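You operate a simulated robot arm through the tools that you are given. There is no shell and no other tool. Be economical: measure what you need, move in short steps, check, and stop when the job is done.

The job below is to be done with a simulated two-armed robot. You get a single attempt, and the scene is never put back.

TASK
Start the machine and raise the boom to about 285 cm.
Fine: red cover onto the console's side shelf, then key on; free the stop; press reset. Set down upright: red lock cover.
Where things are to end (x, y in the base frame): red lock cover within 60 mm of [670, -90].

It is judged by the outcome, as a careful person would: the job done as asked, and still so three seconds after it is handed in. It fails if anything else is knocked over, pushed out of place, dropped, spilled or broken. A push-on lid holds only when it is set on centred and level and pressed home; a screw cap is set on level and turned clockwise until tight.

THE ROBOT
Two 7-joint arms with two-finger parallel grippers on one trunk, on a base that drives. Base frame: it is fixed to the floor where the robot stands at the start and does not move with it; the origin is under the middle of the robot, x ahead of it, y to its left, z up. Lengths are in mm, angles in degrees, forces in N, time in s.
The left shoulder is at the start at [50, 158, 1183], the right one opposite. With the tool pointing down near the work surface each hand reaches from about 240 to 660 mm from the robot's upright axis, wherever it stands, measured 20 degrees to its own side. Places, roughly: key switch [500, 100, 1000]; side shelf of the console [600, -100, 800]. Payload 3.91 kg a hand.
Tool frame (each hand has its own): the origin (TCP) lies between the finger pads and is the grasp point; the fingertips stand 30 mm ahead of it; z points along the fingers, y is the line along which they close. The gripper opens to 110 mm. The fingers are 20 mm wide and 10 mm thick; the gripper's body (48 by 112 mm) begins 55 mm behind the TCP.
Orientation is that of the tool frame in the base frame, as a unit quaternion [w, x, y, z]. With the fingers straight down and closing along the base's y, the tool's x points along the base's -x, its y along +y and its z along -z.

THE INTERFACE
- The arms move only by the tool apply_moves. It takes "left_deltas", "right_deltas" or both (then of equal length, played together; a hand with none holds still); each is a list of rows, each a list of 7 numbers: the closure, from 0 (fully open) to 1 (shut), then the shift along the tool's x, y, z in mm, then the turn, a rotation vector about the tool's x, y, z in degrees. In form: [[hand, tx, ty, tz, ax, ay, az], ...]. A call has 1 to 10 rows; each row is the pose to reach, as a shift and turn from the pose commanded when the call began, along the tool's axes at that moment. A row lasts 0.2 s, in which the tool goes at most 50 mm and 8.6 degrees; a call with a longer step from one row to the next is refused whole, and so is a gripper value outside its range. A pose out of reach is approached as far as the arm can. The call stops where the force on the tool passes 40 N (or 10 N more than at its start, if that is more) or the arm is blocked; 0.2 s more then pass. Each finger travels about 153 mm/s and halts on what it meets, pressing with about 36 N; the grip force reading is that of the motor and also rises with nothing between the fingers. The clock runs only during rows and for 0.2 s after the last one: add rows that repeat a pose to give the fingers time. It gives the time, the measured TCP pose, the force on the tool (base axes), the opening and the grip force at its end, in the units of the frame above (readings bear some noise), with the torque about the TCP (base axes, N m) and any sound that the robot's microphone picked up.
- Cameras (640 x 400 px; columns grow to the right, rows downward): "scene" is now at [118.5, 42.4, 1327.2]; the picture's right is [0.47, -0.88, 0.00], its down [-0.43, -0.23, -0.87] and it looks along [0.77, 0.41, -0.49] (base axes); focal length 214 px, centre (320, 200). "left" rides on the left gripper at [72, -17, -103] in its tool frame; the picture's right is [0.23, 0.97, 0.00], its down [-0.76, 0.18, -0.62] and it looks along [-0.61, 0.14, 0.78] (tool axes); focal length 222 px, centre (320, 200). "right" rides on the right gripper at [72, 17, -103] in its tool frame; the picture's right is [-0.23, 0.97, 0.00], its down [-0.76, -0.18, -0.62] and it looks along [-0.61, -0.14, 0.78] (tool axes); focal length 222 px, centre (320, 200). There is no depth. A picture from a camera that has moved, and an enlarged one, comes with that camera's place and axes in the base frame and with its lens.
- capture(camera): a new picture of that camera. The clock stands still meanwhile.
- slide_trunk(by): slides the trunk up (or, below 0, down) by that many mm; the arms and the scene camera ride with it, the base frame stays. It gives what a move gives, with no picture.
- steer(legs): drives the robot by 1 to 6 legs, each [ahead, turn to the left] in mm and degrees, along the robot's own axes; the way and the turn of a leg run together, so that a leg with both is an arc; at most 1500 mm and 180 degrees a leg. The arms and the cameras ride along, it lands a little off, and it stops where it bumps. It gives what a move gives.
- pan_tilt(pan, tilt): turns the head with the scene camera to pan (to the left, within 80 degrees either way) and tilt (down, from -29 to 69), counted from straight ahead of the robot. It gives what a move gives.
- enlarge(camera, box): a new picture of the part [left, top, right, bottom] of that camera's present view, enlarged. The clock stands still meanwhile.
- hand_in(): hands the job in; it is judged then, once.

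Go step by step. Nothing tells you exact positions but the pictures and the camera data: compare them with the known pose of the tool, close in by small moves and look again before you grip or let go. The budget is 120 turns and 100 pictures, counting those below and the enlarged ones. Unless the task says otherwise, let go and move clear before handing in, and close with one line.

The tools are called after "Request:" by a JSON object that holds its "api" and its "payload". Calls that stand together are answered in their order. apply_moves: Moves the arms, as the interface text tells. Its arguments: {"type":"object","properties":{"left_deltas":{"type":"array","items":{"type":"array","items":{"type":"number"}}},"right_deltas":{"type":"array","items":{"type":"array","items":{"type":"number"}}}},"required":[]} The other tools are called the same way: slide_trunk (by) slides the trunk up or down; steer (legs) drives the base; pan_tilt (pan, tilt) turns the head that bears the scene camera; capture (camera) takes a picture; enlarge (camera, box) takes an enlarged picture of a part of a camera's view; hand_in () hands the job in.

At the start:

```text
time: 0.0
left_ee_pos: [211.8, 267.8, 1271.4]
left_orientation: [0.0, -0.001, 1.0, 0.0]
left_contact_force: [0.3, -0.6, 0.3]
left_ft_torque: [0.04, -0.01, -0.01]
left_grip_width: 109.8
left_grip_force: 0.0
right_ee_pos: [341.6, -5.5, 1311.5]
right_orientation: [0.001, -0.002, 1.0, 0.001]
right_contact_force: [0.4, -0.1, -0.9]
right_ft_torque: [0.01, 0.01, -0.01]
right_grip_width: 110.2
right_grip_force: 0.2
trunk travel left (down, up): [-425.0, 57.0]
robot x, y, heading: [-3.0, -1.1, -0.1]
head pan, tilt: [28.1, 29.6]
```

scene: 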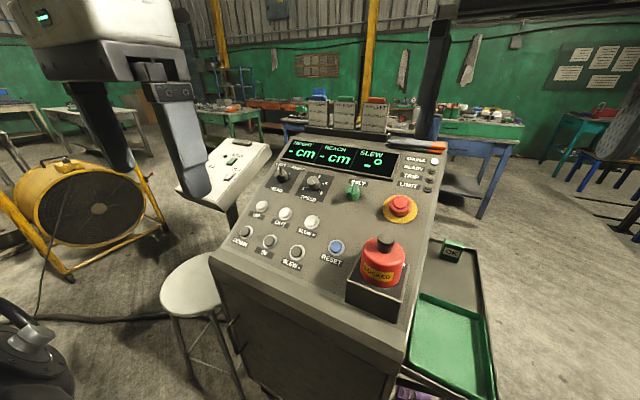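
right: 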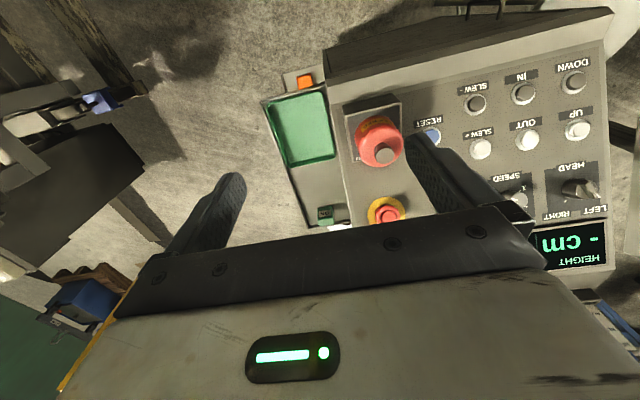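
left: 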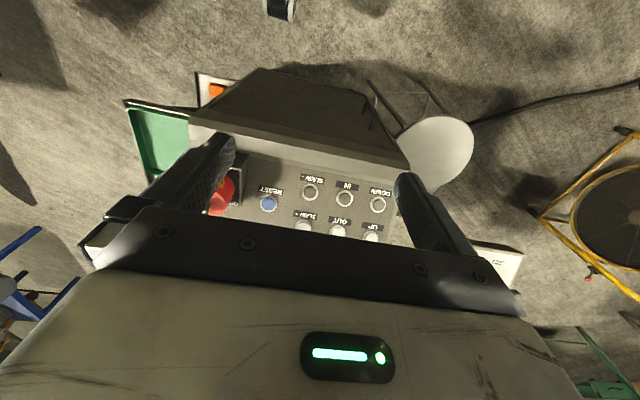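

I see a console with a red "LOCKED" cover on its near right corner, a key switch, an emergency stop, and a side shelf on the right with a green mat. I'll look more closely before I move.

Request:
{"api": "enlarge", "payload": {"camera": "scene", "box": [220, 120, 460, 270]}}

Request:
{"api": "enlarge", "payload": {"camera": "scene", "box": [320, 220, 500, 400]}}

Request:
{"api": "enlarge", "payload": {"camera": "scene", "box": [200, 180, 360, 280]}}

```text
2.67 times, centred on (340, 195) of scene
camera zoom: at [118.5, 42.4, 1327.2], right [0.47, -0.88, 0.0], down [-0.43, -0.23, -0.87], along [0.77, 0.41, -0.49], focal length 572 px, centre (267, 213)
```

zoom: 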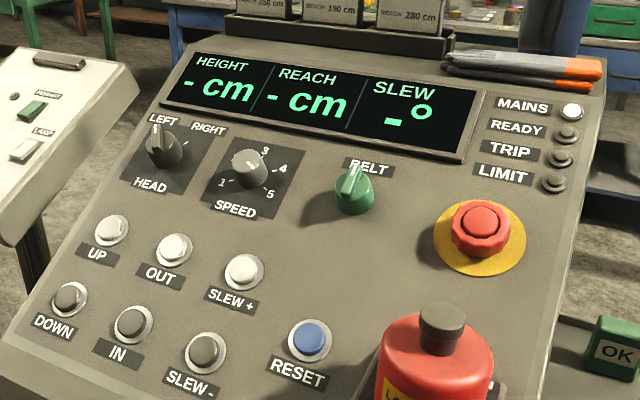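

```text
2.22 times, centred on (410, 310) of scene
camera zoom: at [118.5, 42.4, 1327.2], right [0.47, -0.88, 0.0], down [-0.43, -0.23, -0.87], along [0.77, 0.41, -0.49], focal length 477 px, centre (120, -44)
```

zoom: 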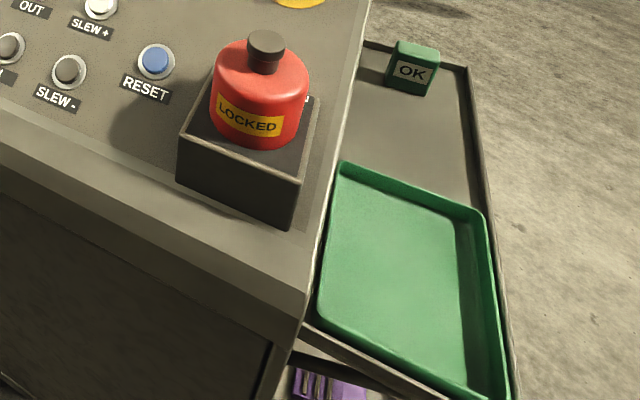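

```text
4.00 times, centred on (280, 230) of scene
camera zoom: at [118.5, 42.4, 1327.2], right [0.47, -0.88, 0.0], down [-0.43, -0.23, -0.87], along [0.77, 0.41, -0.49], focal length 858 px, centre (480, 80)
```

zoom: 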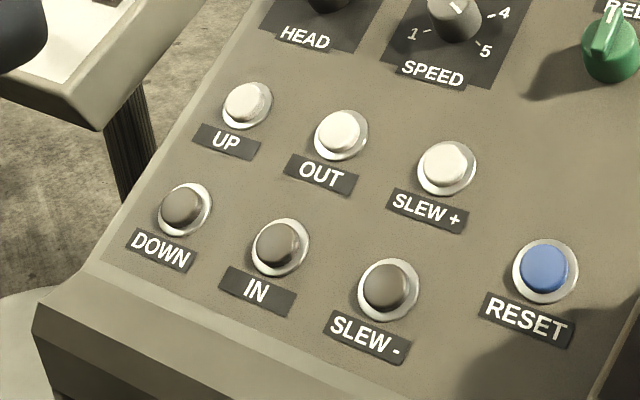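

The cover sits over the key, and the mat area is a green tray on the shelf with an "OK" block beyond it. I'll look at the cards, the boom, and the shelf.

Request:
{"api": "enlarge", "payload": {"camera": "scene", "box": [295, 80, 455, 180]}}

Request:
{"api": "pan_tilt", "payload": {"pan": -15, "tilt": 45}}

Request:
{"api": "capture", "payload": {"camera": "scene"}}

Request:
{"api": "pan_tilt", "payload": {"pan": 20, "tilt": -10}}

Request:
{"api": "capture", "payload": {"camera": "scene"}}

```text
4.00 times, centred on (375, 130) of scene
camera zoom: at [118.5, 42.4, 1327.2], right [0.47, -0.88, 0.0], down [-0.43, -0.23, -0.87], along [0.77, 0.41, -0.49], focal length 858 px, centre (100, 480)
```

zoom: 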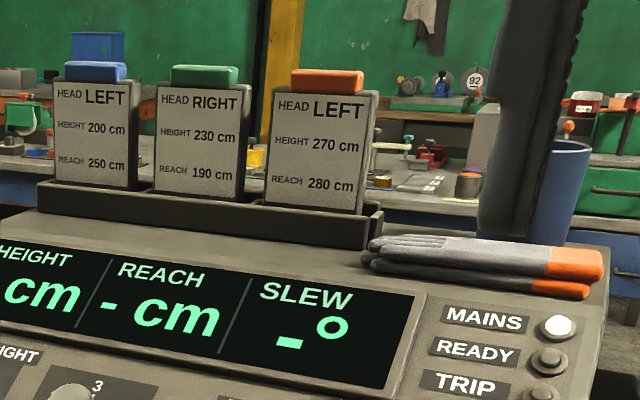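

```text
time: 1.1
left_ee_pos: [211.3, 266.7, 1272.4]
left_orientation: [0.0, -0.002, 1.0, 0.0]
left_contact_force: [0.5, 0.1, -0.1]
left_ft_torque: [0.03, 0.0, -0.01]
left_grip_width: 110.2
left_grip_force: 0.0
right_ee_pos: [342.3, -4.8, 1310.5]
right_orientation: [0.002, -0.001, 1.0, 0.001]
right_contact_force: [1.2, -0.7, -1.7]
right_ft_torque: [0.14, 0.04, 0.06]
right_grip_width: 110.0
right_grip_force: 0.0
trunk travel left (down, up): [-425.0, 57.0]
robot x, y, heading: [-0.4, 1.9, -0.1]
head pan, tilt: [-15.0, 45.0]
```

```text
92 pictures are left
camera scene: at [117.4, -21.0, 1304.2], right [-0.25, -0.97, 0.0], down [-0.68, 0.18, -0.71], along [0.69, -0.18, -0.7], focal length 214 px, centre (320, 200)
```

scene: 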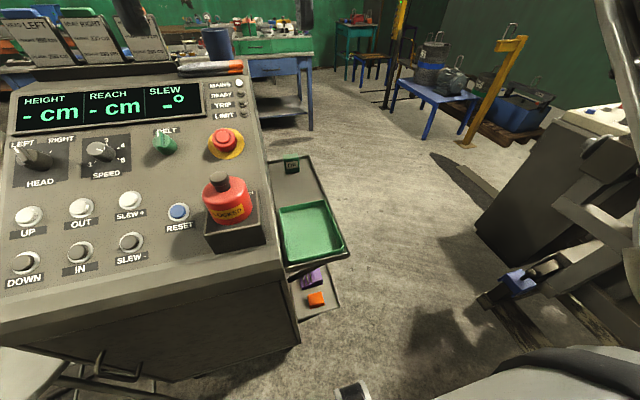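

```text
time: 2.3
left_ee_pos: [213.3, 269.2, 1271.5]
left_orientation: [0.0, -0.002, 1.0, 0.0]
left_contact_force: [0.3, 0.1, 0.4]
left_ft_torque: [-0.01, 0.02, 0.01]
left_grip_width: 109.8
left_grip_force: 0.2
right_ee_pos: [341.7, -6.6, 1310.9]
right_orientation: [0.0, -0.002, 1.0, 0.001]
right_contact_force: [-0.5, 0.5, 0.0]
right_ft_torque: [0.01, 0.0, -0.03]
right_grip_width: 110.2
right_grip_force: 0.1
trunk travel left (down, up): [-425.0, 57.0]
robot x, y, heading: [0.2, 0.9, -0.0]
head pan, tilt: [20.0, -10.0]
```

```text
91 pictures are left
camera scene: at [117.8, 28.5, 1390.0], right [0.34, -0.94, 0.0], down [0.16, 0.06, -0.98], along [0.93, 0.34, 0.17], focal length 214 px, centre (320, 200)
```

scene: 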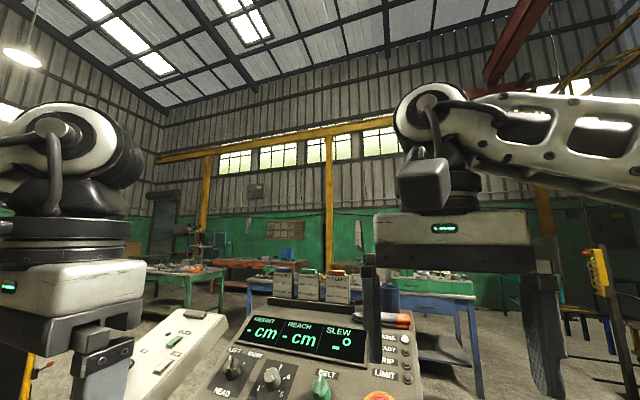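

The cover looks vertical, with its knob top near [484, 83, 1041]. I'll move the right hand above it and look down.

Request:
{"api": "apply_moves", "payload": {"right_deltas": [[0, -28, 17, 20, 0, 0, 0], [0, -56, 35, 40, 0, 0, 0], [0, -84, 52, 60, 0, 0, 0], [0, -112, 70, 80, 0, 0, 0], [0, -140, 88, 100, 0, 0, 0]]}}

Request:
{"api": "capture", "payload": {"camera": "right"}}

Request:
{"api": "pan_tilt", "payload": {"pan": -10, "tilt": 40}}

Request:
{"api": "capture", "payload": {"camera": "scene"}}

```text
time: 3.5
left_ee_pos: [211.4, 268.4, 1270.3]
left_orientation: [0.0, -0.001, 1.0, -0.002]
left_contact_force: [-0.2, 0.6, 0.1]
left_ft_torque: [-0.02, 0.0, -0.01]
left_grip_width: 110.2
left_grip_force: 0.1
right_ee_pos: [480.1, 83.7, 1209.9]
right_orientation: [0.0, -0.003, 1.0, 0.0]
right_contact_force: [0.8, -0.3, 0.5]
right_ft_torque: [-0.01, -0.02, 0.02]
right_grip_width: 110.2
right_grip_force: 0.0
trunk travel left (down, up): [-425.0, 57.0]
robot x, y, heading: [-1.0, 2.5, -0.1]
head pan, tilt: [20.0, -10.0]
```

```text
90 pictures are left
camera right: at [406.8, 100.1, 1313.0], right [0.22, 0.97, 0.0], down [0.76, -0.17, 0.62], along [0.61, -0.14, -0.78], focal length 222 px, centre (320, 200)
```

right: 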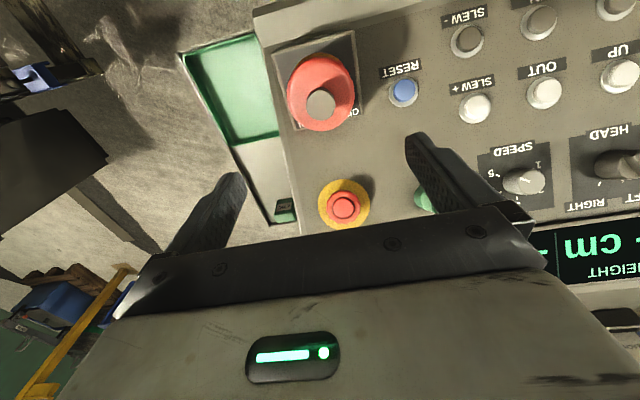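

```text
time: 4.7
left_ee_pos: [212.5, 268.0, 1271.4]
left_orientation: [-0.001, -0.002, 1.0, 0.0]
left_contact_force: [-0.2, -0.7, 0.8]
left_ft_torque: [-0.03, 0.02, 0.01]
left_grip_width: 109.8
left_grip_force: 0.1
right_ee_pos: [478.8, 83.1, 1211.2]
right_orientation: [0.0, -0.001, 1.0, 0.001]
right_contact_force: [0.4, -0.2, 0.2]
right_ft_torque: [0.02, 0.01, -0.02]
right_grip_width: 109.8
right_grip_force: 0.1
trunk travel left (down, up): [-425.0, 57.0]
robot x, y, heading: [0.4, 0.8, -0.1]
head pan, tilt: [-10.0, 40.0]
```

```text
89 pictures are left
camera scene: at [122.2, -15.0, 1311.2], right [-0.17, -0.98, 0.0], down [-0.63, 0.11, -0.77], along [0.75, -0.13, -0.64], focal length 214 px, centre (320, 200)
```

scene: 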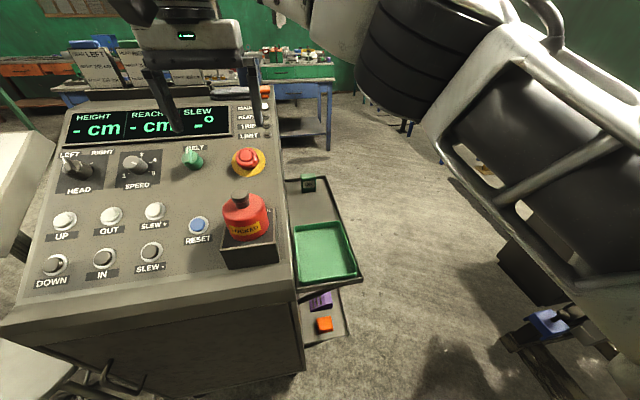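

The knob is near [480, 84, 1042], the stop near [641, 85, 1042], reset near [522, 213, 927] and UP near [558, 500, 958]. The console's right edge is at y≈7. I'll come down partway over the knob with the fingers partly closed and refine.

Request:
{"api": "apply_moves", "payload": {"right_deltas": [[0.2, 0, 0, 35, 0, 0, 0], [0.36, 0, 0, 70, 0, 0, 0], [0.36, 0, 0, 110, 0, 0, 0], [0.36, 0, 0, 110, 0, 0, 0]]}}

Request:
{"api": "capture", "payload": {"camera": "right"}}

Request:
{"api": "enlarge", "payload": {"camera": "scene", "box": [160, 140, 320, 240]}}

```text
time: 5.7
left_ee_pos: [212.7, 268.1, 1273.0]
left_orientation: [0.0, -0.001, 1.0, 0.0]
left_contact_force: [-0.2, -1.1, -0.3]
left_ft_torque: [0.04, -0.02, -0.04]
left_grip_width: 109.9
left_grip_force: 0.2
right_ee_pos: [482.4, 83.9, 1101.1]
right_orientation: [0.0, -0.002, 1.0, 0.001]
right_contact_force: [0.0, 0.7, -0.4]
right_ft_torque: [0.02, 0.01, 0.02]
right_grip_width: 70.4
right_grip_force: 0.0
trunk travel left (down, up): [-425.0, 57.0]
robot x, y, heading: [1.5, 2.2, -0.2]
head pan, tilt: [-10.0, 40.0]
```

```text
88 pictures are left
camera right: at [409.4, 99.9, 1205.2], right [0.22, 0.97, 0.0], down [0.76, -0.18, 0.62], along [0.61, -0.14, -0.78], focal length 222 px, centre (320, 200)
```

right: 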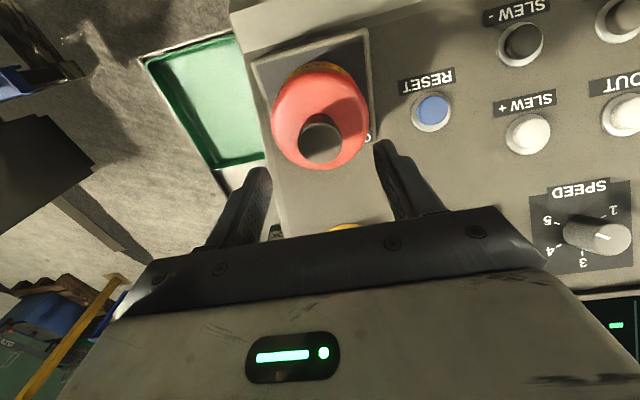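

```text
4.00 times, centred on (240, 190) of scene
camera zoom: at [122.0, -15.0, 1311.1], right [-0.17, -0.98, 0.0], down [-0.63, 0.11, -0.77], along [0.75, -0.13, -0.64], focal length 858 px, centre (640, 240)
```

zoom: 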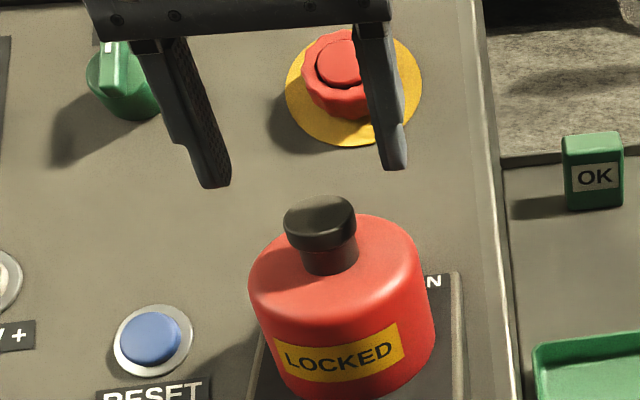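

The knob top is about [477.5, 85.5, 1047] and 36 mm wide. I'll lower over it, close, then check.

Request:
{"api": "apply_moves", "payload": {"right_deltas": [[0.36, 4, 1.5, 0, 0, 0, 0], [0.36, 4, 1.5, 25, 0, 0, 0], [0.36, 4, 1.5, 46, 0, 0, 0], [0.6, 4, 1.5, 46, 0, 0, 0], [0.85, 4, 1.5, 46, 0, 0, 0], [0.9, 4, 1.5, 46, 0, 0, 0]]}}

Request:
{"api": "enlarge", "payload": {"camera": "scene", "box": [160, 140, 320, 240]}}

```text
time: 7.1
left_ee_pos: [211.8, 267.3, 1273.2]
left_orientation: [0.0, -0.001, 1.0, -0.001]
left_contact_force: [0.7, -0.6, -0.2]
left_ft_torque: [-0.01, 0.01, -0.01]
left_grip_width: 110.0
left_grip_force: 0.0
right_ee_pos: [477.2, 83.6, 1053.4]
right_orientation: [0.0, -0.002, 1.0, 0.001]
right_contact_force: [1.0, 0.2, -0.4]
right_ft_torque: [-0.06, -0.02, 0.0]
right_grip_width: 31.1
right_grip_force: 36.0
trunk travel left (down, up): [-425.0, 57.0]
robot x, y, heading: [-1.7, -0.8, -0.0]
head pan, tilt: [-10.0, 40.0]
```

```text
4.00 times, centred on (240, 190) of scene
camera zoom: at [122.2, -15.1, 1311.1], right [-0.17, -0.98, 0.0], down [-0.63, 0.11, -0.77], along [0.75, -0.13, -0.64], focal length 858 px, centre (640, 240)
```

zoom: 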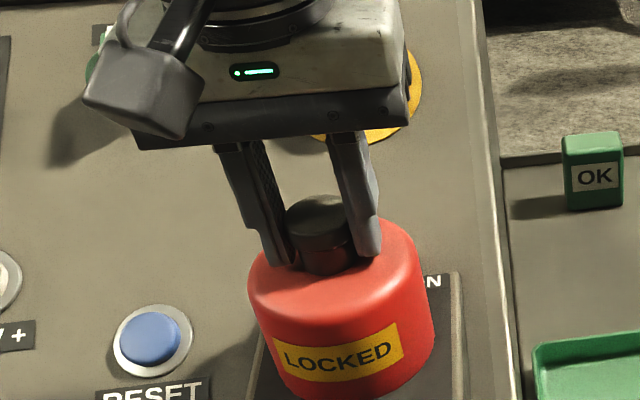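

The knob is gripped at 31 mm. I'll lift straight up.

Request:
{"api": "apply_moves", "payload": {"right_deltas": [[0.9, 0, 0, -15, 0, 0, 0], [0.9, 0, 0, -40, 0, 0, 0], [0.9, 0, 0, -75, 0, 0, 0], [0.9, 0, 0, -110, 0, 0, 0], [0.9, 0, 0, -145, 0, 0, 0]]}}

Request:
{"api": "capture", "payload": {"camera": "scene"}}

Request:
{"api": "enlarge", "payload": {"camera": "scene", "box": [160, 170, 320, 270]}}

```text
time: 8.3
left_ee_pos: [211.7, 268.3, 1272.0]
left_orientation: [0.0, -0.002, 1.0, 0.0]
left_contact_force: [0.1, -0.5, 0.6]
left_ft_torque: [0.03, -0.02, 0.01]
left_grip_width: 109.8
left_grip_force: 0.0
right_ee_pos: [479.2, 83.8, 1199.1]
right_orientation: [0.001, -0.002, 1.0, 0.001]
right_contact_force: [0.2, 0.2, 0.3]
right_ft_torque: [0.0, -0.03, 0.0]
right_grip_width: 11.1
right_grip_force: 0.0
trunk travel left (down, up): [-425.0, 57.0]
robot x, y, heading: [4.5, 0.3, 0.1]
head pan, tilt: [-10.0, 40.0]
```

```text
85 pictures are left
camera scene: at [121.8, -14.8, 1311.1], right [-0.17, -0.98, 0.0], down [-0.63, 0.11, -0.77], along [0.75, -0.13, -0.64], focal length 214 px, centre (320, 200)
```

scene: 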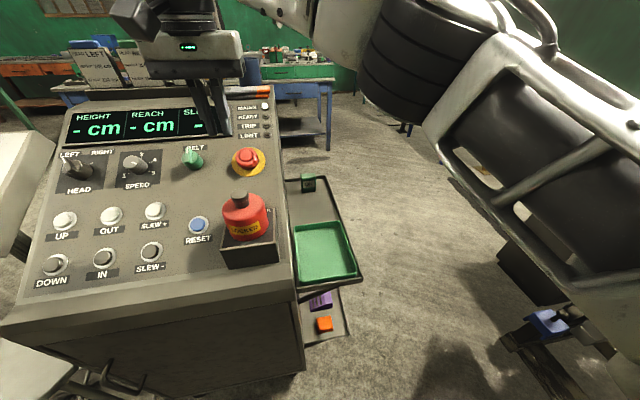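

```text
4.00 times, centred on (240, 220) of scene
camera zoom: at [121.8, -14.8, 1311.1], right [-0.17, -0.98, 0.0], down [-0.63, 0.11, -0.77], along [0.75, -0.13, -0.64], focal length 858 px, centre (640, 120)
```

zoom: 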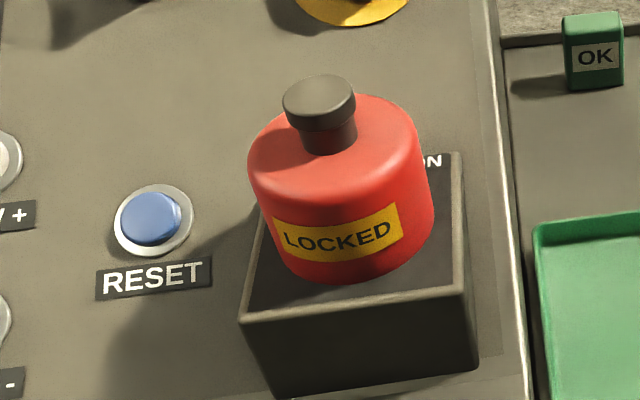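

The knob slipped out and the cover hasn't moved. I'll go back down with the fingers open and check the alignment closely.

Request:
{"api": "apply_moves", "payload": {"right_deltas": [[0.5, 0, 0, 45, 0, 0, 0], [0.4, 0, 0, 90, 0, 0, 0], [0.36, 0, 0, 120, 0, 0, 0], [0.36, 0, 0, 144, 0, 0, 0], [0.36, 0, 0, 144, 0, 0, 0]]}}

Request:
{"api": "enlarge", "payload": {"camera": "right", "box": [220, 60, 460, 260]}}

Request:
{"api": "enlarge", "payload": {"camera": "scene", "box": [200, 165, 290, 222]}}

```text
time: 9.5
left_ee_pos: [212.9, 266.4, 1271.3]
left_orientation: [0.0, -0.002, 1.0, 0.0]
left_contact_force: [0.8, 0.1, -0.7]
left_ft_torque: [-0.01, 0.01, 0.0]
left_grip_width: 109.8
left_grip_force: 0.0
right_ee_pos: [477.8, 84.7, 1054.1]
right_orientation: [0.0, -0.002, 1.0, 0.001]
right_contact_force: [-0.6, -0.7, 1.0]
right_ft_torque: [-0.03, 0.0, 0.01]
right_grip_width: 70.4
right_grip_force: 0.0
trunk travel left (down, up): [-425.0, 57.0]
robot x, y, heading: [4.9, -0.9, 0.2]
head pan, tilt: [-10.0, 40.0]
```

```text
2.00 times, centred on (340, 160) of right
camera zoom: at [403.9, 100.5, 1157.9], right [0.22, 0.97, 0.0], down [0.76, -0.18, 0.62], along [0.61, -0.14, -0.78], focal length 444 px, centre (280, 280)
```

zoom: 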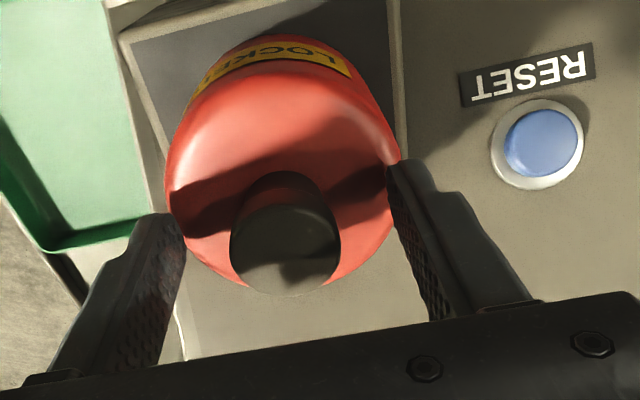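

```text
7.02 times, centred on (245, 194) of scene
camera zoom: at [122.2, -15.0, 1311.1], right [-0.17, -0.98, 0.0], down [-0.63, 0.11, -0.77], along [0.75, -0.13, -0.64], focal length 1505 px, centre (846, 246)
```

zoom: 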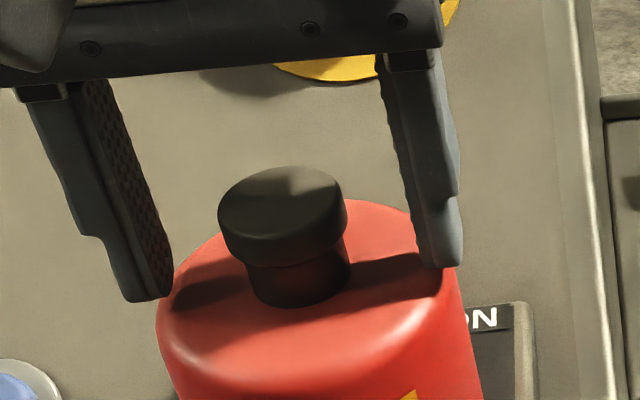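

Alignment is good to within a few mm in x. I'll grip 5 mm deeper and 4 mm further ahead, close fully, and lift only a little to see how it behaves.

Request:
{"api": "apply_moves", "payload": {"right_deltas": [[0.36, -4, 0, 5, 0, 0, 0], [0.7, -4, 0, 5, 0, 0, 0], [1, -4, 0, 5, 0, 0, 0], [1, -4, 0, 5, 0, 0, 0], [1, -4, 0, 5, 0, 0, 0]]}}

Request:
{"api": "apply_moves", "payload": {"right_deltas": [[1, 0, 0, -4, 0, 0, 0], [1, 0, 0, -8, 0, 0, 0]]}}

Request:
{"api": "enlarge", "payload": {"camera": "scene", "box": [190, 165, 300, 235]}}

```text
time: 10.7
left_ee_pos: [211.5, 268.0, 1272.6]
left_orientation: [0.001, -0.001, 1.0, 0.001]
left_contact_force: [-0.2, -0.3, 0.4]
left_ft_torque: [0.01, 0.04, 0.0]
left_grip_width: 110.1
left_grip_force: 0.0
right_ee_pos: [480.9, 84.0, 1051.5]
right_orientation: [0.001, -0.002, 1.0, 0.002]
right_contact_force: [3.9, 0.8, 17.9]
right_ft_torque: [-0.51, -0.01, 0.08]
right_grip_width: 31.3
right_grip_force: 35.4
trunk travel left (down, up): [-425.0, 57.0]
robot x, y, heading: [1.5, -1.5, -0.3]
head pan, tilt: [-10.0, 40.0]
```

```text
time: 11.3
left_ee_pos: [211.6, 267.6, 1271.1]
left_orientation: [0.0, -0.002, 1.0, 0.0]
left_contact_force: [-0.2, 0.3, 0.6]
left_ft_torque: [-0.01, 0.02, 0.02]
left_grip_width: 109.9
left_grip_force: 0.1
right_ee_pos: [480.7, 84.3, 1057.6]
right_orientation: [-0.001, -0.001, 1.0, 0.001]
right_contact_force: [-0.1, -0.1, -1.4]
right_ft_torque: [0.04, 0.01, -0.01]
right_grip_width: 31.1
right_grip_force: 35.8
trunk travel left (down, up): [-425.0, 57.0]
robot x, y, heading: [-1.5, -4.5, 0.2]
head pan, tilt: [-10.0, 40.0]
```

```text
5.71 times, centred on (245, 200) of scene
camera zoom: at [122.2, -15.0, 1310.9], right [-0.17, -0.98, 0.0], down [-0.63, 0.11, -0.77], along [0.75, -0.13, -0.64], focal length 1226 px, centre (749, 200)
```

zoom: 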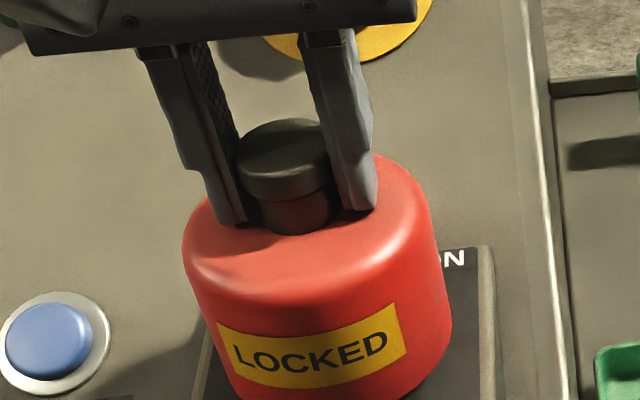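

The fingers touched the shoulder of the cover, then rose 6 mm, and the cover may be coming along. I'll keep lifting slowly.

Request:
{"api": "apply_moves", "payload": {"right_deltas": [[1, 0, 0, -5, 0, 0, 0], [1, 0, 0, -10, 0, 0, 0], [1, 0, 0, -15, 0, 0, 0], [1, 0, 0, -20, 0, 0, 0]]}}

Request:
{"api": "enlarge", "payload": {"camera": "scene", "box": [190, 165, 300, 235]}}

```text
time: 12.3
left_ee_pos: [212.2, 266.1, 1271.6]
left_orientation: [0.0, -0.002, 1.0, 0.0]
left_contact_force: [0.5, 0.3, -0.2]
left_ft_torque: [0.01, 0.01, -0.01]
left_grip_width: 110.3
left_grip_force: 0.1
right_ee_pos: [482.2, 85.1, 1079.7]
right_orientation: [0.0, -0.002, 1.0, 0.0]
right_contact_force: [0.1, -0.3, -2.1]
right_ft_torque: [0.01, -0.04, 0.01]
right_grip_width: 31.1
right_grip_force: 36.2
trunk travel left (down, up): [-425.0, 57.0]
robot x, y, heading: [-4.7, 0.4, 0.3]
head pan, tilt: [-10.0, 40.0]
```

```text
5.71 times, centred on (245, 200) of scene
camera zoom: at [122.3, -15.1, 1311.1], right [-0.17, -0.98, 0.0], down [-0.63, 0.11, -0.77], along [0.75, -0.13, -0.64], focal length 1226 px, centre (749, 200)
```

zoom: 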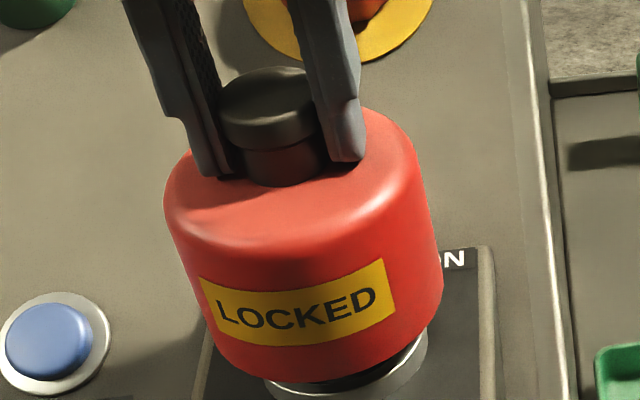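

The cover is coming up cleanly. I'll keep raising it clear of the key.

Request:
{"api": "apply_moves", "payload": {"right_deltas": [[1, 0, 0, -8, 0, 0, 0], [1, 0, 0, -18, 0, 0, 0], [1, 0, 0, -28, 0, 0, 0], [1, 0, 0, -40, 0, 0, 0], [1, 0, 0, -52, 0, 0, 0], [1, 0, 0, -64, 0, 0, 0], [1, 0, 0, -76, 0, 0, 0], [1, 0, 0, -88, 0, 0, 0], [1, 0, 0, -100, 0, 0, 0], [1, 0, 0, -110, 0, 0, 0]]}}

Request:
{"api": "capture", "payload": {"camera": "scene"}}

Request:
{"api": "enlarge", "payload": {"camera": "scene", "box": [200, 190, 300, 270]}}

```text
time: 14.5
left_ee_pos: [211.5, 268.2, 1272.5]
left_orientation: [0.0, -0.001, 1.0, 0.0]
left_contact_force: [0.0, 0.3, -0.2]
left_ft_torque: [0.02, 0.02, 0.0]
left_grip_width: 110.1
left_grip_force: 0.0
right_ee_pos: [480.1, 84.4, 1188.1]
right_orientation: [0.0, -0.003, 1.0, 0.001]
right_contact_force: [1.0, 0.0, -2.1]
right_ft_torque: [-0.01, -0.01, -0.02]
right_grip_width: 31.3
right_grip_force: 36.4
trunk travel left (down, up): [-425.0, 57.0]
robot x, y, heading: [-2.0, -0.7, 0.2]
head pan, tilt: [-10.0, 40.0]
```

```text
79 pictures are left
camera scene: at [122.2, -14.9, 1311.1], right [-0.17, -0.98, 0.0], down [-0.63, 0.11, -0.77], along [0.75, -0.13, -0.64], focal length 214 px, centre (320, 200)
```

scene: 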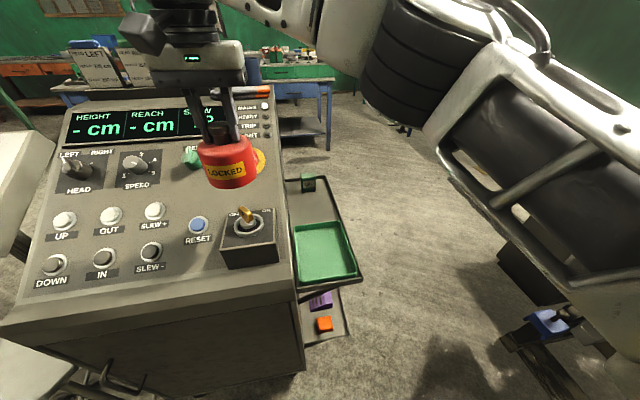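

```text
5.00 times, centred on (250, 230) of scene
camera zoom: at [122.2, -14.9, 1311.1], right [-0.17, -0.98, 0.0], down [-0.63, 0.11, -0.77], along [0.75, -0.13, -0.64], focal length 1072 px, centre (670, 50)
```

zoom: 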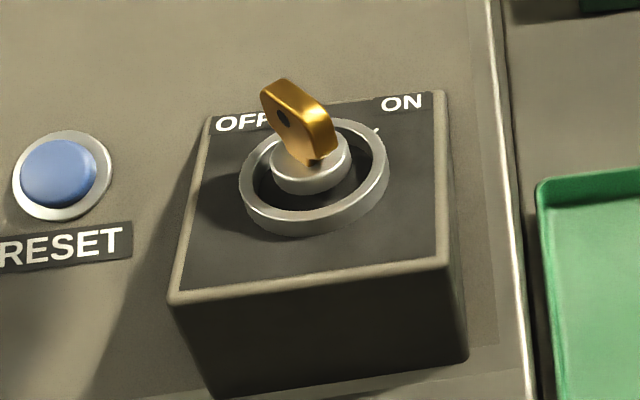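

The cover is off; the key points to OFF and needs a clockwise turn to ON. Next I'll carry the cover to the right, then ahead over the shelf.

Request:
{"api": "apply_moves", "payload": {"right_deltas": [[1, 0, -30, 0, 0, 0, 0], [1, 0, -65, 0, 0, 0, 0], [1, 0, -100, 0, 0, 0, 0], [1, 0, -135, 0, 0, 0, 0], [1, 0, -174, 0, 0, 0, 0], [1, -35, -176, 0, 0, 0, 0], [1, -75, -176, 0, 0, 0, 0], [1, -115, -176, 0, 0, 0, 0], [1, -155, -176, 0, 0, 0, 0], [1, -178, -176, 0, 0, 0, 0]]}}

Request:
{"api": "apply_moves", "payload": {"right_deltas": [[1, 0, 0, 30, 0, 0, 0], [1, 0, 0, 60, 0, 0, 0], [1, 0, 0, 90, 0, 0, 0], [1, 0, 0, 120, 0, 0, 0], [1, 0, 0, 120, 0, 0, 0]]}}

Request:
{"api": "capture", "payload": {"camera": "scene"}}

Request:
{"api": "capture", "payload": {"camera": "right"}}

```text
time: 16.7
left_ee_pos: [210.9, 268.9, 1271.4]
left_orientation: [0.0, -0.003, 1.0, 0.0]
left_contact_force: [-1.0, 0.5, 0.0]
left_ft_torque: [0.0, 0.02, -0.01]
left_grip_width: 110.1
left_grip_force: 0.0
right_ee_pos: [591.8, -96.7, 1182.3]
right_orientation: [0.001, -0.002, 1.0, 0.001]
right_contact_force: [-0.4, -0.6, -1.2]
right_ft_torque: [-0.03, -0.01, -0.02]
right_grip_width: 31.0
right_grip_force: 36.2
right hand out of reach, approached as far as the arm can: row 8, 9, 10
trunk travel left (down, up): [-425.0, 57.0]
robot x, y, heading: [-1.1, 0.7, -0.1]
head pan, tilt: [-10.0, 40.0]
```

```text
time: 17.9
left_ee_pos: [213.3, 267.3, 1271.7]
left_orientation: [0.001, -0.002, 1.0, 0.0]
left_contact_force: [0.3, -0.1, -0.8]
left_ft_torque: [0.01, -0.03, 0.02]
left_grip_width: 109.9
left_grip_force: 0.1
right_ee_pos: [588.1, -96.7, 1063.3]
right_orientation: [0.001, -0.002, 1.0, 0.001]
right_contact_force: [0.6, 0.0, -1.2]
right_ft_torque: [0.02, 0.01, 0.01]
right_grip_width: 30.9
right_grip_force: 36.5
trunk travel left (down, up): [-425.0, 57.0]
robot x, y, heading: [-1.0, -0.5, -0.2]
head pan, tilt: [-10.0, 40.0]
```

```text
77 pictures are left
camera scene: at [122.2, -15.0, 1311.1], right [-0.17, -0.98, 0.0], down [-0.63, 0.11, -0.77], along [0.75, -0.13, -0.64], focal length 214 px, centre (320, 200)
```

scene: 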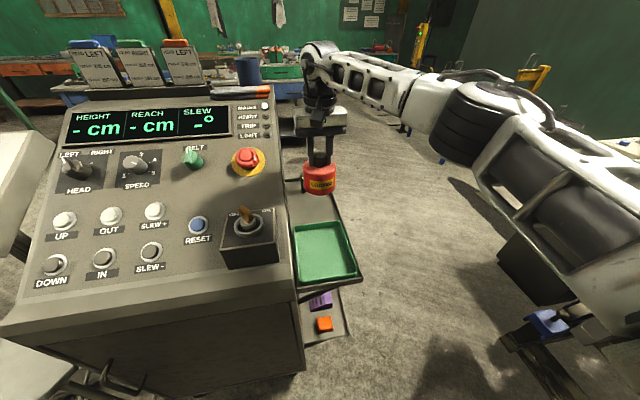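

```text
76 pictures are left
camera right: at [515.7, -79.9, 1166.3], right [0.22, 0.97, 0.0], down [0.76, -0.18, 0.62], along [0.61, -0.14, -0.78], focal length 222 px, centre (320, 200)
```

right: 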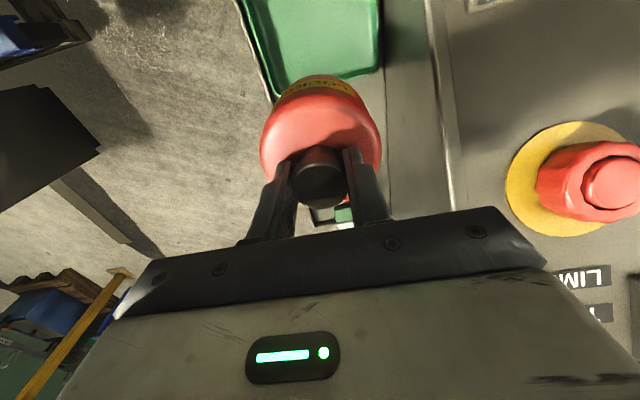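

The arm's reach stops near x≈590 at this height. I'll lower 60 mm more and then extend ahead while still well above the shelf.

Request:
{"api": "apply_moves", "payload": {"right_deltas": [[1, 0, 0, 25, 0, 0, 0], [1, 0, 0, 50, 0, 0, 0], [1, 0, 0, 70, 0, 0, 0], [1, -20, 3, 70, 0, 0, 0], [1, -40, 6, 70, 0, 0, 0], [1, -60, 6, 70, 0, 0, 0], [1, -64, 6, 70, 0, 0, 0]]}}

Request:
{"api": "capture", "payload": {"camera": "scene"}}

```text
time: 19.5
left_ee_pos: [212.9, 267.8, 1272.8]
left_orientation: [-0.001, -0.001, 1.0, 0.0]
left_contact_force: [-0.1, -0.9, -0.7]
left_ft_torque: [-0.02, 0.01, 0.0]
left_grip_width: 109.8
left_grip_force: 0.1
right_ee_pos: [622.2, -93.1, 990.9]
right_orientation: [0.0, -0.002, 1.0, 0.0]
right_contact_force: [-0.9, 0.0, -1.2]
right_ft_torque: [0.0, 0.02, 0.01]
right_grip_width: 30.9
right_grip_force: 36.1
right hand out of reach, approached as far as the arm can: row 5, 6, 7
trunk travel left (down, up): [-425.0, 57.0]
robot x, y, heading: [0.7, 1.4, 0.1]
head pan, tilt: [-10.0, 40.0]
```

```text
75 pictures are left
camera scene: at [122.3, -15.0, 1311.1], right [-0.17, -0.98, 0.0], down [-0.63, 0.11, -0.77], along [0.75, -0.13, -0.64], focal length 214 px, centre (320, 200)
```

scene: 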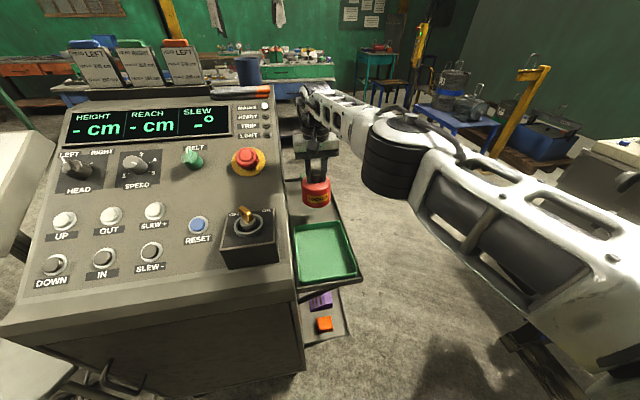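

Lower again brings more reach, so I'll do 40 mm more down and then push further ahead.

Request:
{"api": "apply_moves", "payload": {"right_deltas": [[1, 0, 0, 20, 0, 0, 0], [1, 0, 0, 40, 0, 0, 0], [1, -15, 0, 40, 0, 0, 0], [1, -30, 0, 40, 0, 0, 0], [1, -40, 0, 40, 0, 0, 0]]}}

Request:
{"api": "enlarge", "payload": {"camera": "scene", "box": [240, 130, 400, 290]}}

Request:
{"api": "capture", "payload": {"camera": "right"}}

```text
time: 20.7
left_ee_pos: [212.3, 266.7, 1271.6]
left_orientation: [0.0, -0.002, 1.0, 0.0]
left_contact_force: [-0.4, 0.3, -0.7]
left_ft_torque: [0.01, 0.03, -0.01]
left_grip_width: 110.2
left_grip_force: 0.1
right_ee_pos: [621.9, -92.7, 950.3]
right_orientation: [0.001, -0.002, 1.0, 0.001]
right_contact_force: [0.1, 0.8, -0.7]
right_ft_torque: [-0.01, 0.0, 0.04]
right_grip_width: 30.9
right_grip_force: 36.1
right hand out of reach, approached as far as the arm can: row 3, 4, 5
trunk travel left (down, up): [-425.0, 57.0]
robot x, y, heading: [0.8, -0.0, -0.1]
head pan, tilt: [-10.0, 40.0]
```

```text
2.50 times, centred on (320, 210) of scene
camera zoom: at [122.4, -15.1, 1311.1], right [-0.17, -0.98, 0.0], down [-0.63, 0.11, -0.77], along [0.75, -0.13, -0.64], focal length 536 px, centre (320, 175)
```

zoom: 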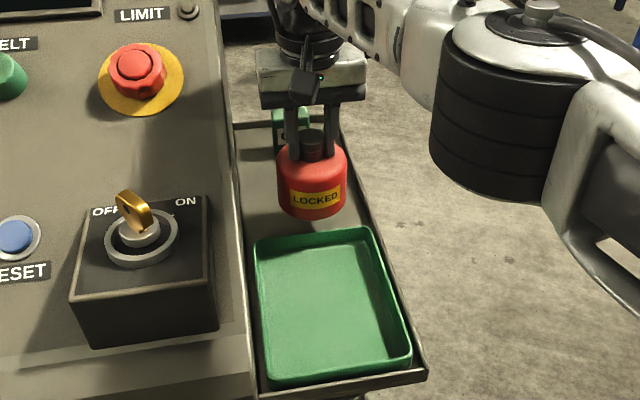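

```text
73 pictures are left
camera right: at [548.1, -75.9, 1053.2], right [0.22, 0.97, 0.0], down [0.76, -0.18, 0.62], along [0.61, -0.14, -0.78], focal length 222 px, centre (320, 200)
```

right: 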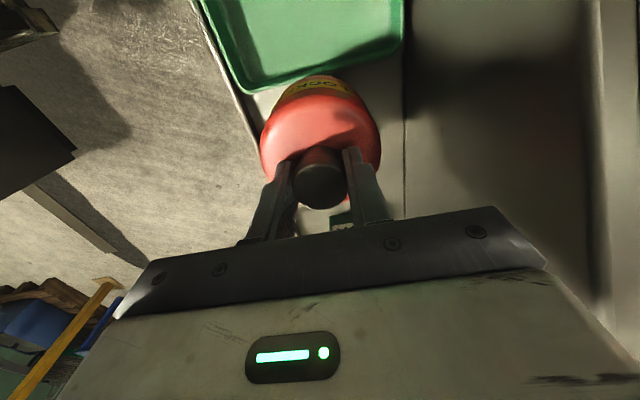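

The arm's limit is x≈622, and the tray edge is at about 585, so that's too close to set down. I'll check the clearance in front of the base before creeping forward.

Request:
{"api": "pan_tilt", "payload": {"pan": 15, "tilt": 69}}

Request:
{"api": "capture", "payload": {"camera": "scene"}}

Request:
{"api": "capture", "payload": {"camera": "left"}}

```text
time: 21.6
left_ee_pos: [212.6, 267.7, 1271.8]
left_orientation: [0.001, -0.002, 1.0, -0.001]
left_contact_force: [0.7, 0.4, -0.7]
left_ft_torque: [-0.01, 0.02, -0.02]
left_grip_width: 110.2
left_grip_force: 0.0
right_ee_pos: [622.4, -92.2, 949.1]
right_orientation: [0.001, -0.002, 1.0, 0.001]
right_contact_force: [0.5, 0.1, -1.6]
right_ft_torque: [0.01, 0.0, 0.01]
right_grip_width: 30.8
right_grip_force: 35.7
trunk travel left (down, up): [-425.0, 57.0]
robot x, y, heading: [1.4, -0.8, -0.1]
head pan, tilt: [15.0, 68.8]
```

```text
72 pictures are left
camera scene: at [92.7, 14.1, 1275.0], right [0.26, -0.97, 0.0], down [-0.9, -0.24, -0.36], along [0.35, 0.09, -0.93], focal length 214 px, centre (320, 200)
```

scene: 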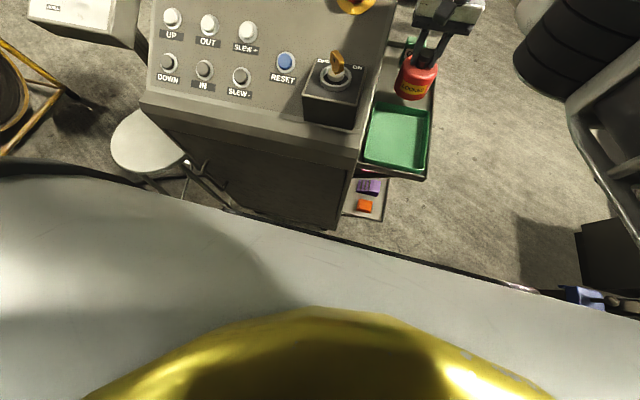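

```text
71 pictures are left
camera left: at [139.3, 250.4, 1375.6], right [-0.23, 0.97, 0.0], down [0.76, 0.18, 0.62], along [0.61, 0.14, -0.78], focal length 222 px, centre (320, 200)
```

left: 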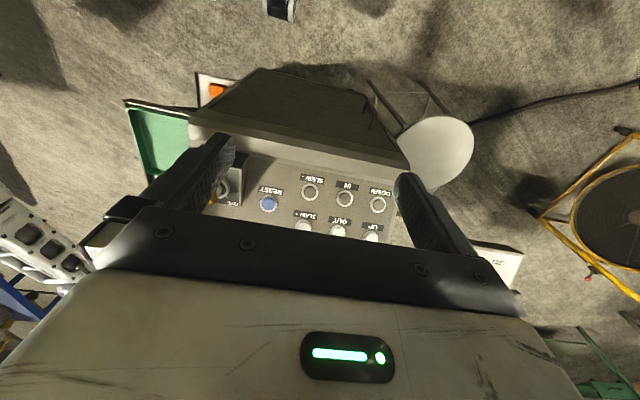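

The floor is clear in front of the base: the console cabinet front is at x≈320, and the base front is behind x≈160. I'll creep forward 40 mm with the cover held above the shelf.

Request:
{"api": "steer", "payload": {"legs": [[40, 0]]}}

Request:
{"api": "pan_tilt", "payload": {"pan": -10, "tilt": 45}}

Request:
{"api": "enlarge", "payload": {"camera": "scene", "box": [240, 100, 400, 260]}}

Request:
{"api": "capture", "payload": {"camera": "right"}}

```text
time: 22.5
left_ee_pos: [252.9, 267.6, 1272.5]
left_orientation: [-0.001, -0.002, 1.0, 0.0]
left_contact_force: [0.8, -0.1, 0.6]
left_ft_torque: [-0.03, 0.02, -0.01]
left_grip_width: 110.1
left_grip_force: 0.0
right_ee_pos: [661.4, -91.7, 949.5]
right_orientation: [0.0, -0.002, 1.0, 0.001]
right_contact_force: [0.3, 0.4, -2.0]
right_ft_torque: [0.0, -0.02, 0.01]
right_grip_width: 31.1
right_grip_force: 36.1
trunk travel left (down, up): [-425.0, 57.0]
robot x, y, heading: [40.2, 0.3, -0.1]
head pan, tilt: [15.0, 68.8]
```

```text
time: 23.4
left_ee_pos: [251.6, 267.9, 1272.0]
left_orientation: [0.0, -0.002, 1.0, 0.0]
left_contact_force: [-0.1, -0.4, -0.2]
left_ft_torque: [0.02, -0.03, 0.0]
left_grip_width: 110.1
left_grip_force: 0.0
right_ee_pos: [660.3, -92.8, 949.5]
right_orientation: [0.001, -0.002, 1.0, 0.001]
right_contact_force: [0.5, 0.2, -1.0]
right_ft_torque: [0.0, 0.0, 0.04]
right_grip_width: 31.4
right_grip_force: 36.1
trunk travel left (down, up): [-425.0, 57.0]
robot x, y, heading: [39.0, 1.7, 0.0]
head pan, tilt: [-10.0, 45.0]
```

```text
2.50 times, centred on (320, 180) of scene
camera zoom: at [158.1, -14.3, 1303.7], right [-0.17, -0.98, 0.0], down [-0.7, 0.12, -0.71], along [0.7, -0.12, -0.71], focal length 536 px, centre (320, 250)
```

zoom: 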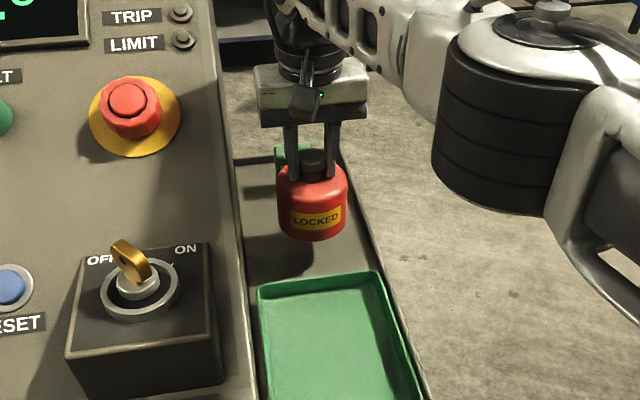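

```text
69 pictures are left
camera right: at [587.5, -75.5, 1053.2], right [0.22, 0.97, 0.0], down [0.76, -0.18, 0.62], along [0.61, -0.14, -0.78], focal length 222 px, centre (320, 200)
```

right: 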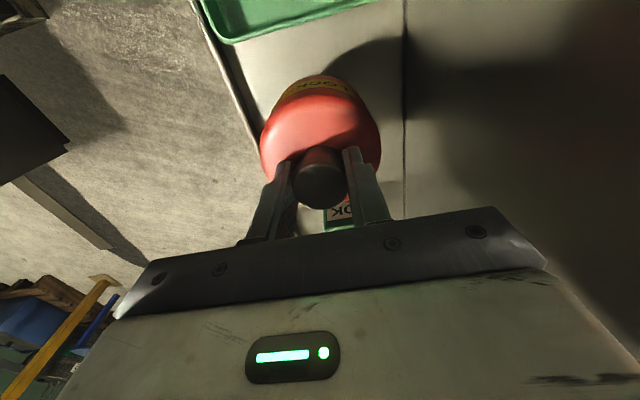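

It's well placed at about [661, -92], clear of the tray and the OK block. I'll lower gently.

Request:
{"api": "apply_moves", "payload": {"right_deltas": [[1, 0, 0, 8, 0, 0, 0], [1, 0, 0, 16, 0, 0, 0], [1, 0, 0, 23, 0, 0, 0], [1, 0, 0, 29, 0, 0, 0], [1, 0, 0, 34, 0, 0, 0]]}}

Request:
{"api": "enlarge", "payload": {"camera": "scene", "box": [270, 120, 370, 200]}}

```text
time: 24.6
left_ee_pos: [250.7, 268.0, 1271.0]
left_orientation: [0.0, -0.003, 1.0, 0.0]
left_contact_force: [-0.2, -0.5, 0.4]
left_ft_torque: [0.04, -0.02, -0.01]
left_grip_width: 109.9
left_grip_force: 0.0
right_ee_pos: [658.1, -93.0, 916.5]
right_orientation: [0.001, -0.002, 1.0, 0.001]
right_contact_force: [-0.5, 0.2, -0.8]
right_ft_torque: [-0.02, 0.01, 0.01]
right_grip_width: 30.8
right_grip_force: 35.9
right hand out of reach, approached as far as the arm can: row 4
trunk travel left (down, up): [-425.0, 57.0]
robot x, y, heading: [38.0, -1.4, 0.1]
head pan, tilt: [-10.0, 45.0]
```

```text
5.00 times, centred on (320, 160) of scene
camera zoom: at [158.0, -14.0, 1303.8], right [-0.17, -0.98, 0.0], down [-0.7, 0.12, -0.71], along [0.7, -0.12, -0.71], focal length 1072 px, centre (320, 400)
```

zoom: 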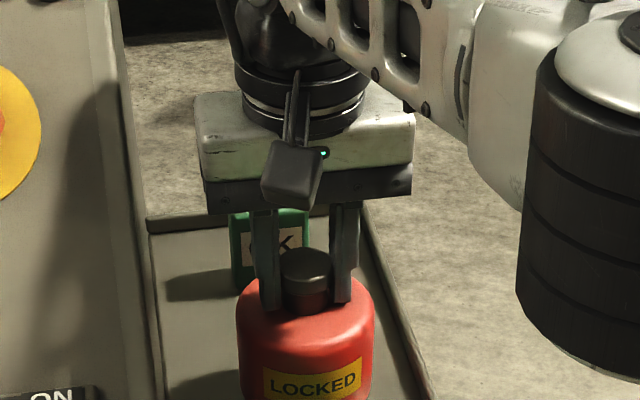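

I'm near the reach limit, so I'll ease back 8 mm in x and keep lowering in small steps.

Request:
{"api": "apply_moves", "payload": {"right_deltas": [[1, 8, 0, 4, 0, 0, 0], [1, 8, 0, 8, 0, 0, 0], [1, 8, 0, 12, 0, 0, 0], [1, 8, 0, 16, 0, 0, 0]]}}

Request:
{"api": "enlarge", "payload": {"camera": "scene", "box": [270, 150, 370, 230]}}

```text
time: 25.6
left_ee_pos: [252.2, 267.2, 1272.1]
left_orientation: [0.0, -0.002, 1.0, -0.001]
left_contact_force: [0.6, 0.6, 0.1]
left_ft_torque: [0.0, -0.02, -0.01]
left_grip_width: 110.1
left_grip_force: 0.1
right_ee_pos: [652.7, -89.9, 899.9]
right_orientation: [0.0, -0.003, 1.0, 0.001]
right_contact_force: [0.9, 0.0, -1.2]
right_ft_torque: [-0.02, 0.01, 0.0]
right_grip_width: 31.1
right_grip_force: 35.5
trunk travel left (down, up): [-425.0, 57.0]
robot x, y, heading: [37.7, -0.8, 0.0]
head pan, tilt: [-10.0, 45.0]
```

```text
5.00 times, centred on (320, 190) of scene
camera zoom: at [158.1, -14.4, 1303.8], right [-0.17, -0.98, 0.0], down [-0.7, 0.12, -0.71], along [0.7, -0.12, -0.71], focal length 1072 px, centre (320, 250)
```

zoom: 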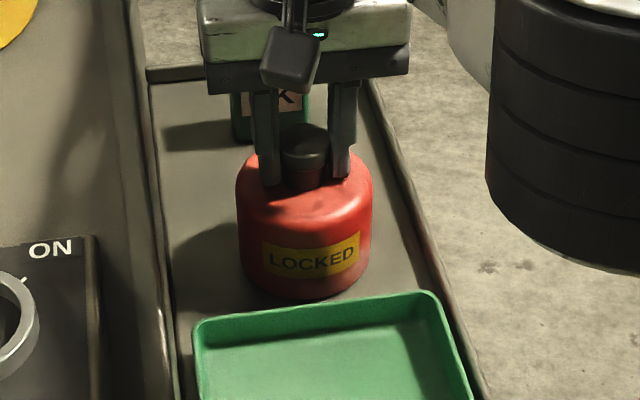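

Request:
{"api": "apply_moves", "payload": {"right_deltas": [[1, 0, 0, 3, 0, 0, 0], [1, 0, 0, 6, 0, 0, 0], [1, 0, 0, 9, 0, 0, 0], [1, 0, 0, 12, 0, 0, 0]]}}

```text
time: 26.8
left_ee_pos: [249.6, 268.3, 1272.4]
left_orientation: [0.001, -0.002, 1.0, -0.001]
left_contact_force: [0.5, -0.6, 0.3]
left_ft_torque: [-0.02, -0.03, 0.0]
left_grip_width: 110.1
left_grip_force: 0.2
right_ee_pos: [656.2, -91.3, 896.6]
right_orientation: [0.007, -0.001, 1.0, 0.0]
right_contact_force: [-0.1, -0.2, 15.9]
right_ft_torque: [-0.34, 0.72, -0.11]
right_grip_width: 31.1
right_grip_force: 35.9
trunk travel left (down, up): [-425.0, 57.0]
robot x, y, heading: [36.3, 0.1, 0.0]
head pan, tilt: [-10.0, 45.0]
stopped in row 4 (right hand): the force on the tool passed its limit at 40 N (the readings are from after the stop); the commanded pose is now the measured one
```

The cover is down on the shelf at TCP z≈897. I'll open the fingers and check before rising.

Request:
{"api": "apply_moves", "payload": {"right_deltas": [[0.9, 0, 0, -1, 0, 0, 0], [0.6, 0, 0, -1, 0, 0, 0], [0.4, 0, 0, -1, 0, 0, 0], [0.4, 0, 0, -1, 0, 0, 0]]}}

Request:
{"api": "enlarge", "payload": {"camera": "scene", "box": [270, 150, 370, 230]}}

```text
time: 27.8
left_ee_pos: [249.9, 268.6, 1272.3]
left_orientation: [0.002, -0.003, 1.0, -0.001]
left_contact_force: [0.2, -0.5, 0.4]
left_ft_torque: [0.02, 0.02, 0.01]
left_grip_width: 109.8
left_grip_force: 0.1
right_ee_pos: [654.8, -90.3, 897.5]
right_orientation: [0.007, -0.003, 1.0, 0.001]
right_contact_force: [1.3, 4.6, 16.8]
right_ft_torque: [-0.49, 0.13, 0.04]
right_grip_width: 63.5
right_grip_force: 0.1
trunk travel left (down, up): [-425.0, 57.0]
robot x, y, heading: [40.5, 2.1, 0.2]
head pan, tilt: [-10.0, 45.0]
```

```text
5.00 times, centred on (320, 190) of scene
camera zoom: at [156.4, -13.5, 1304.1], right [-0.17, -0.98, 0.0], down [-0.7, 0.12, -0.71], along [0.7, -0.12, -0.71], focal length 1072 px, centre (320, 250)
```

zoom: 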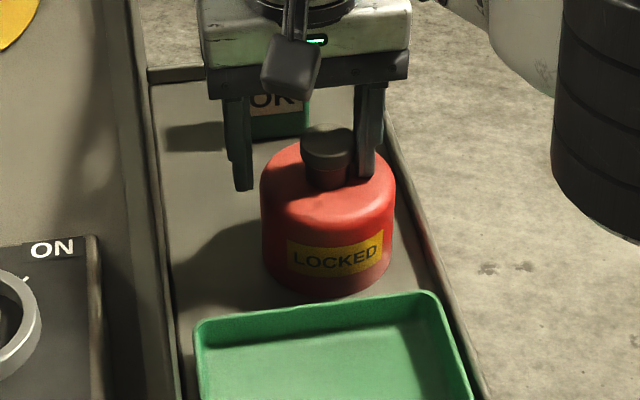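

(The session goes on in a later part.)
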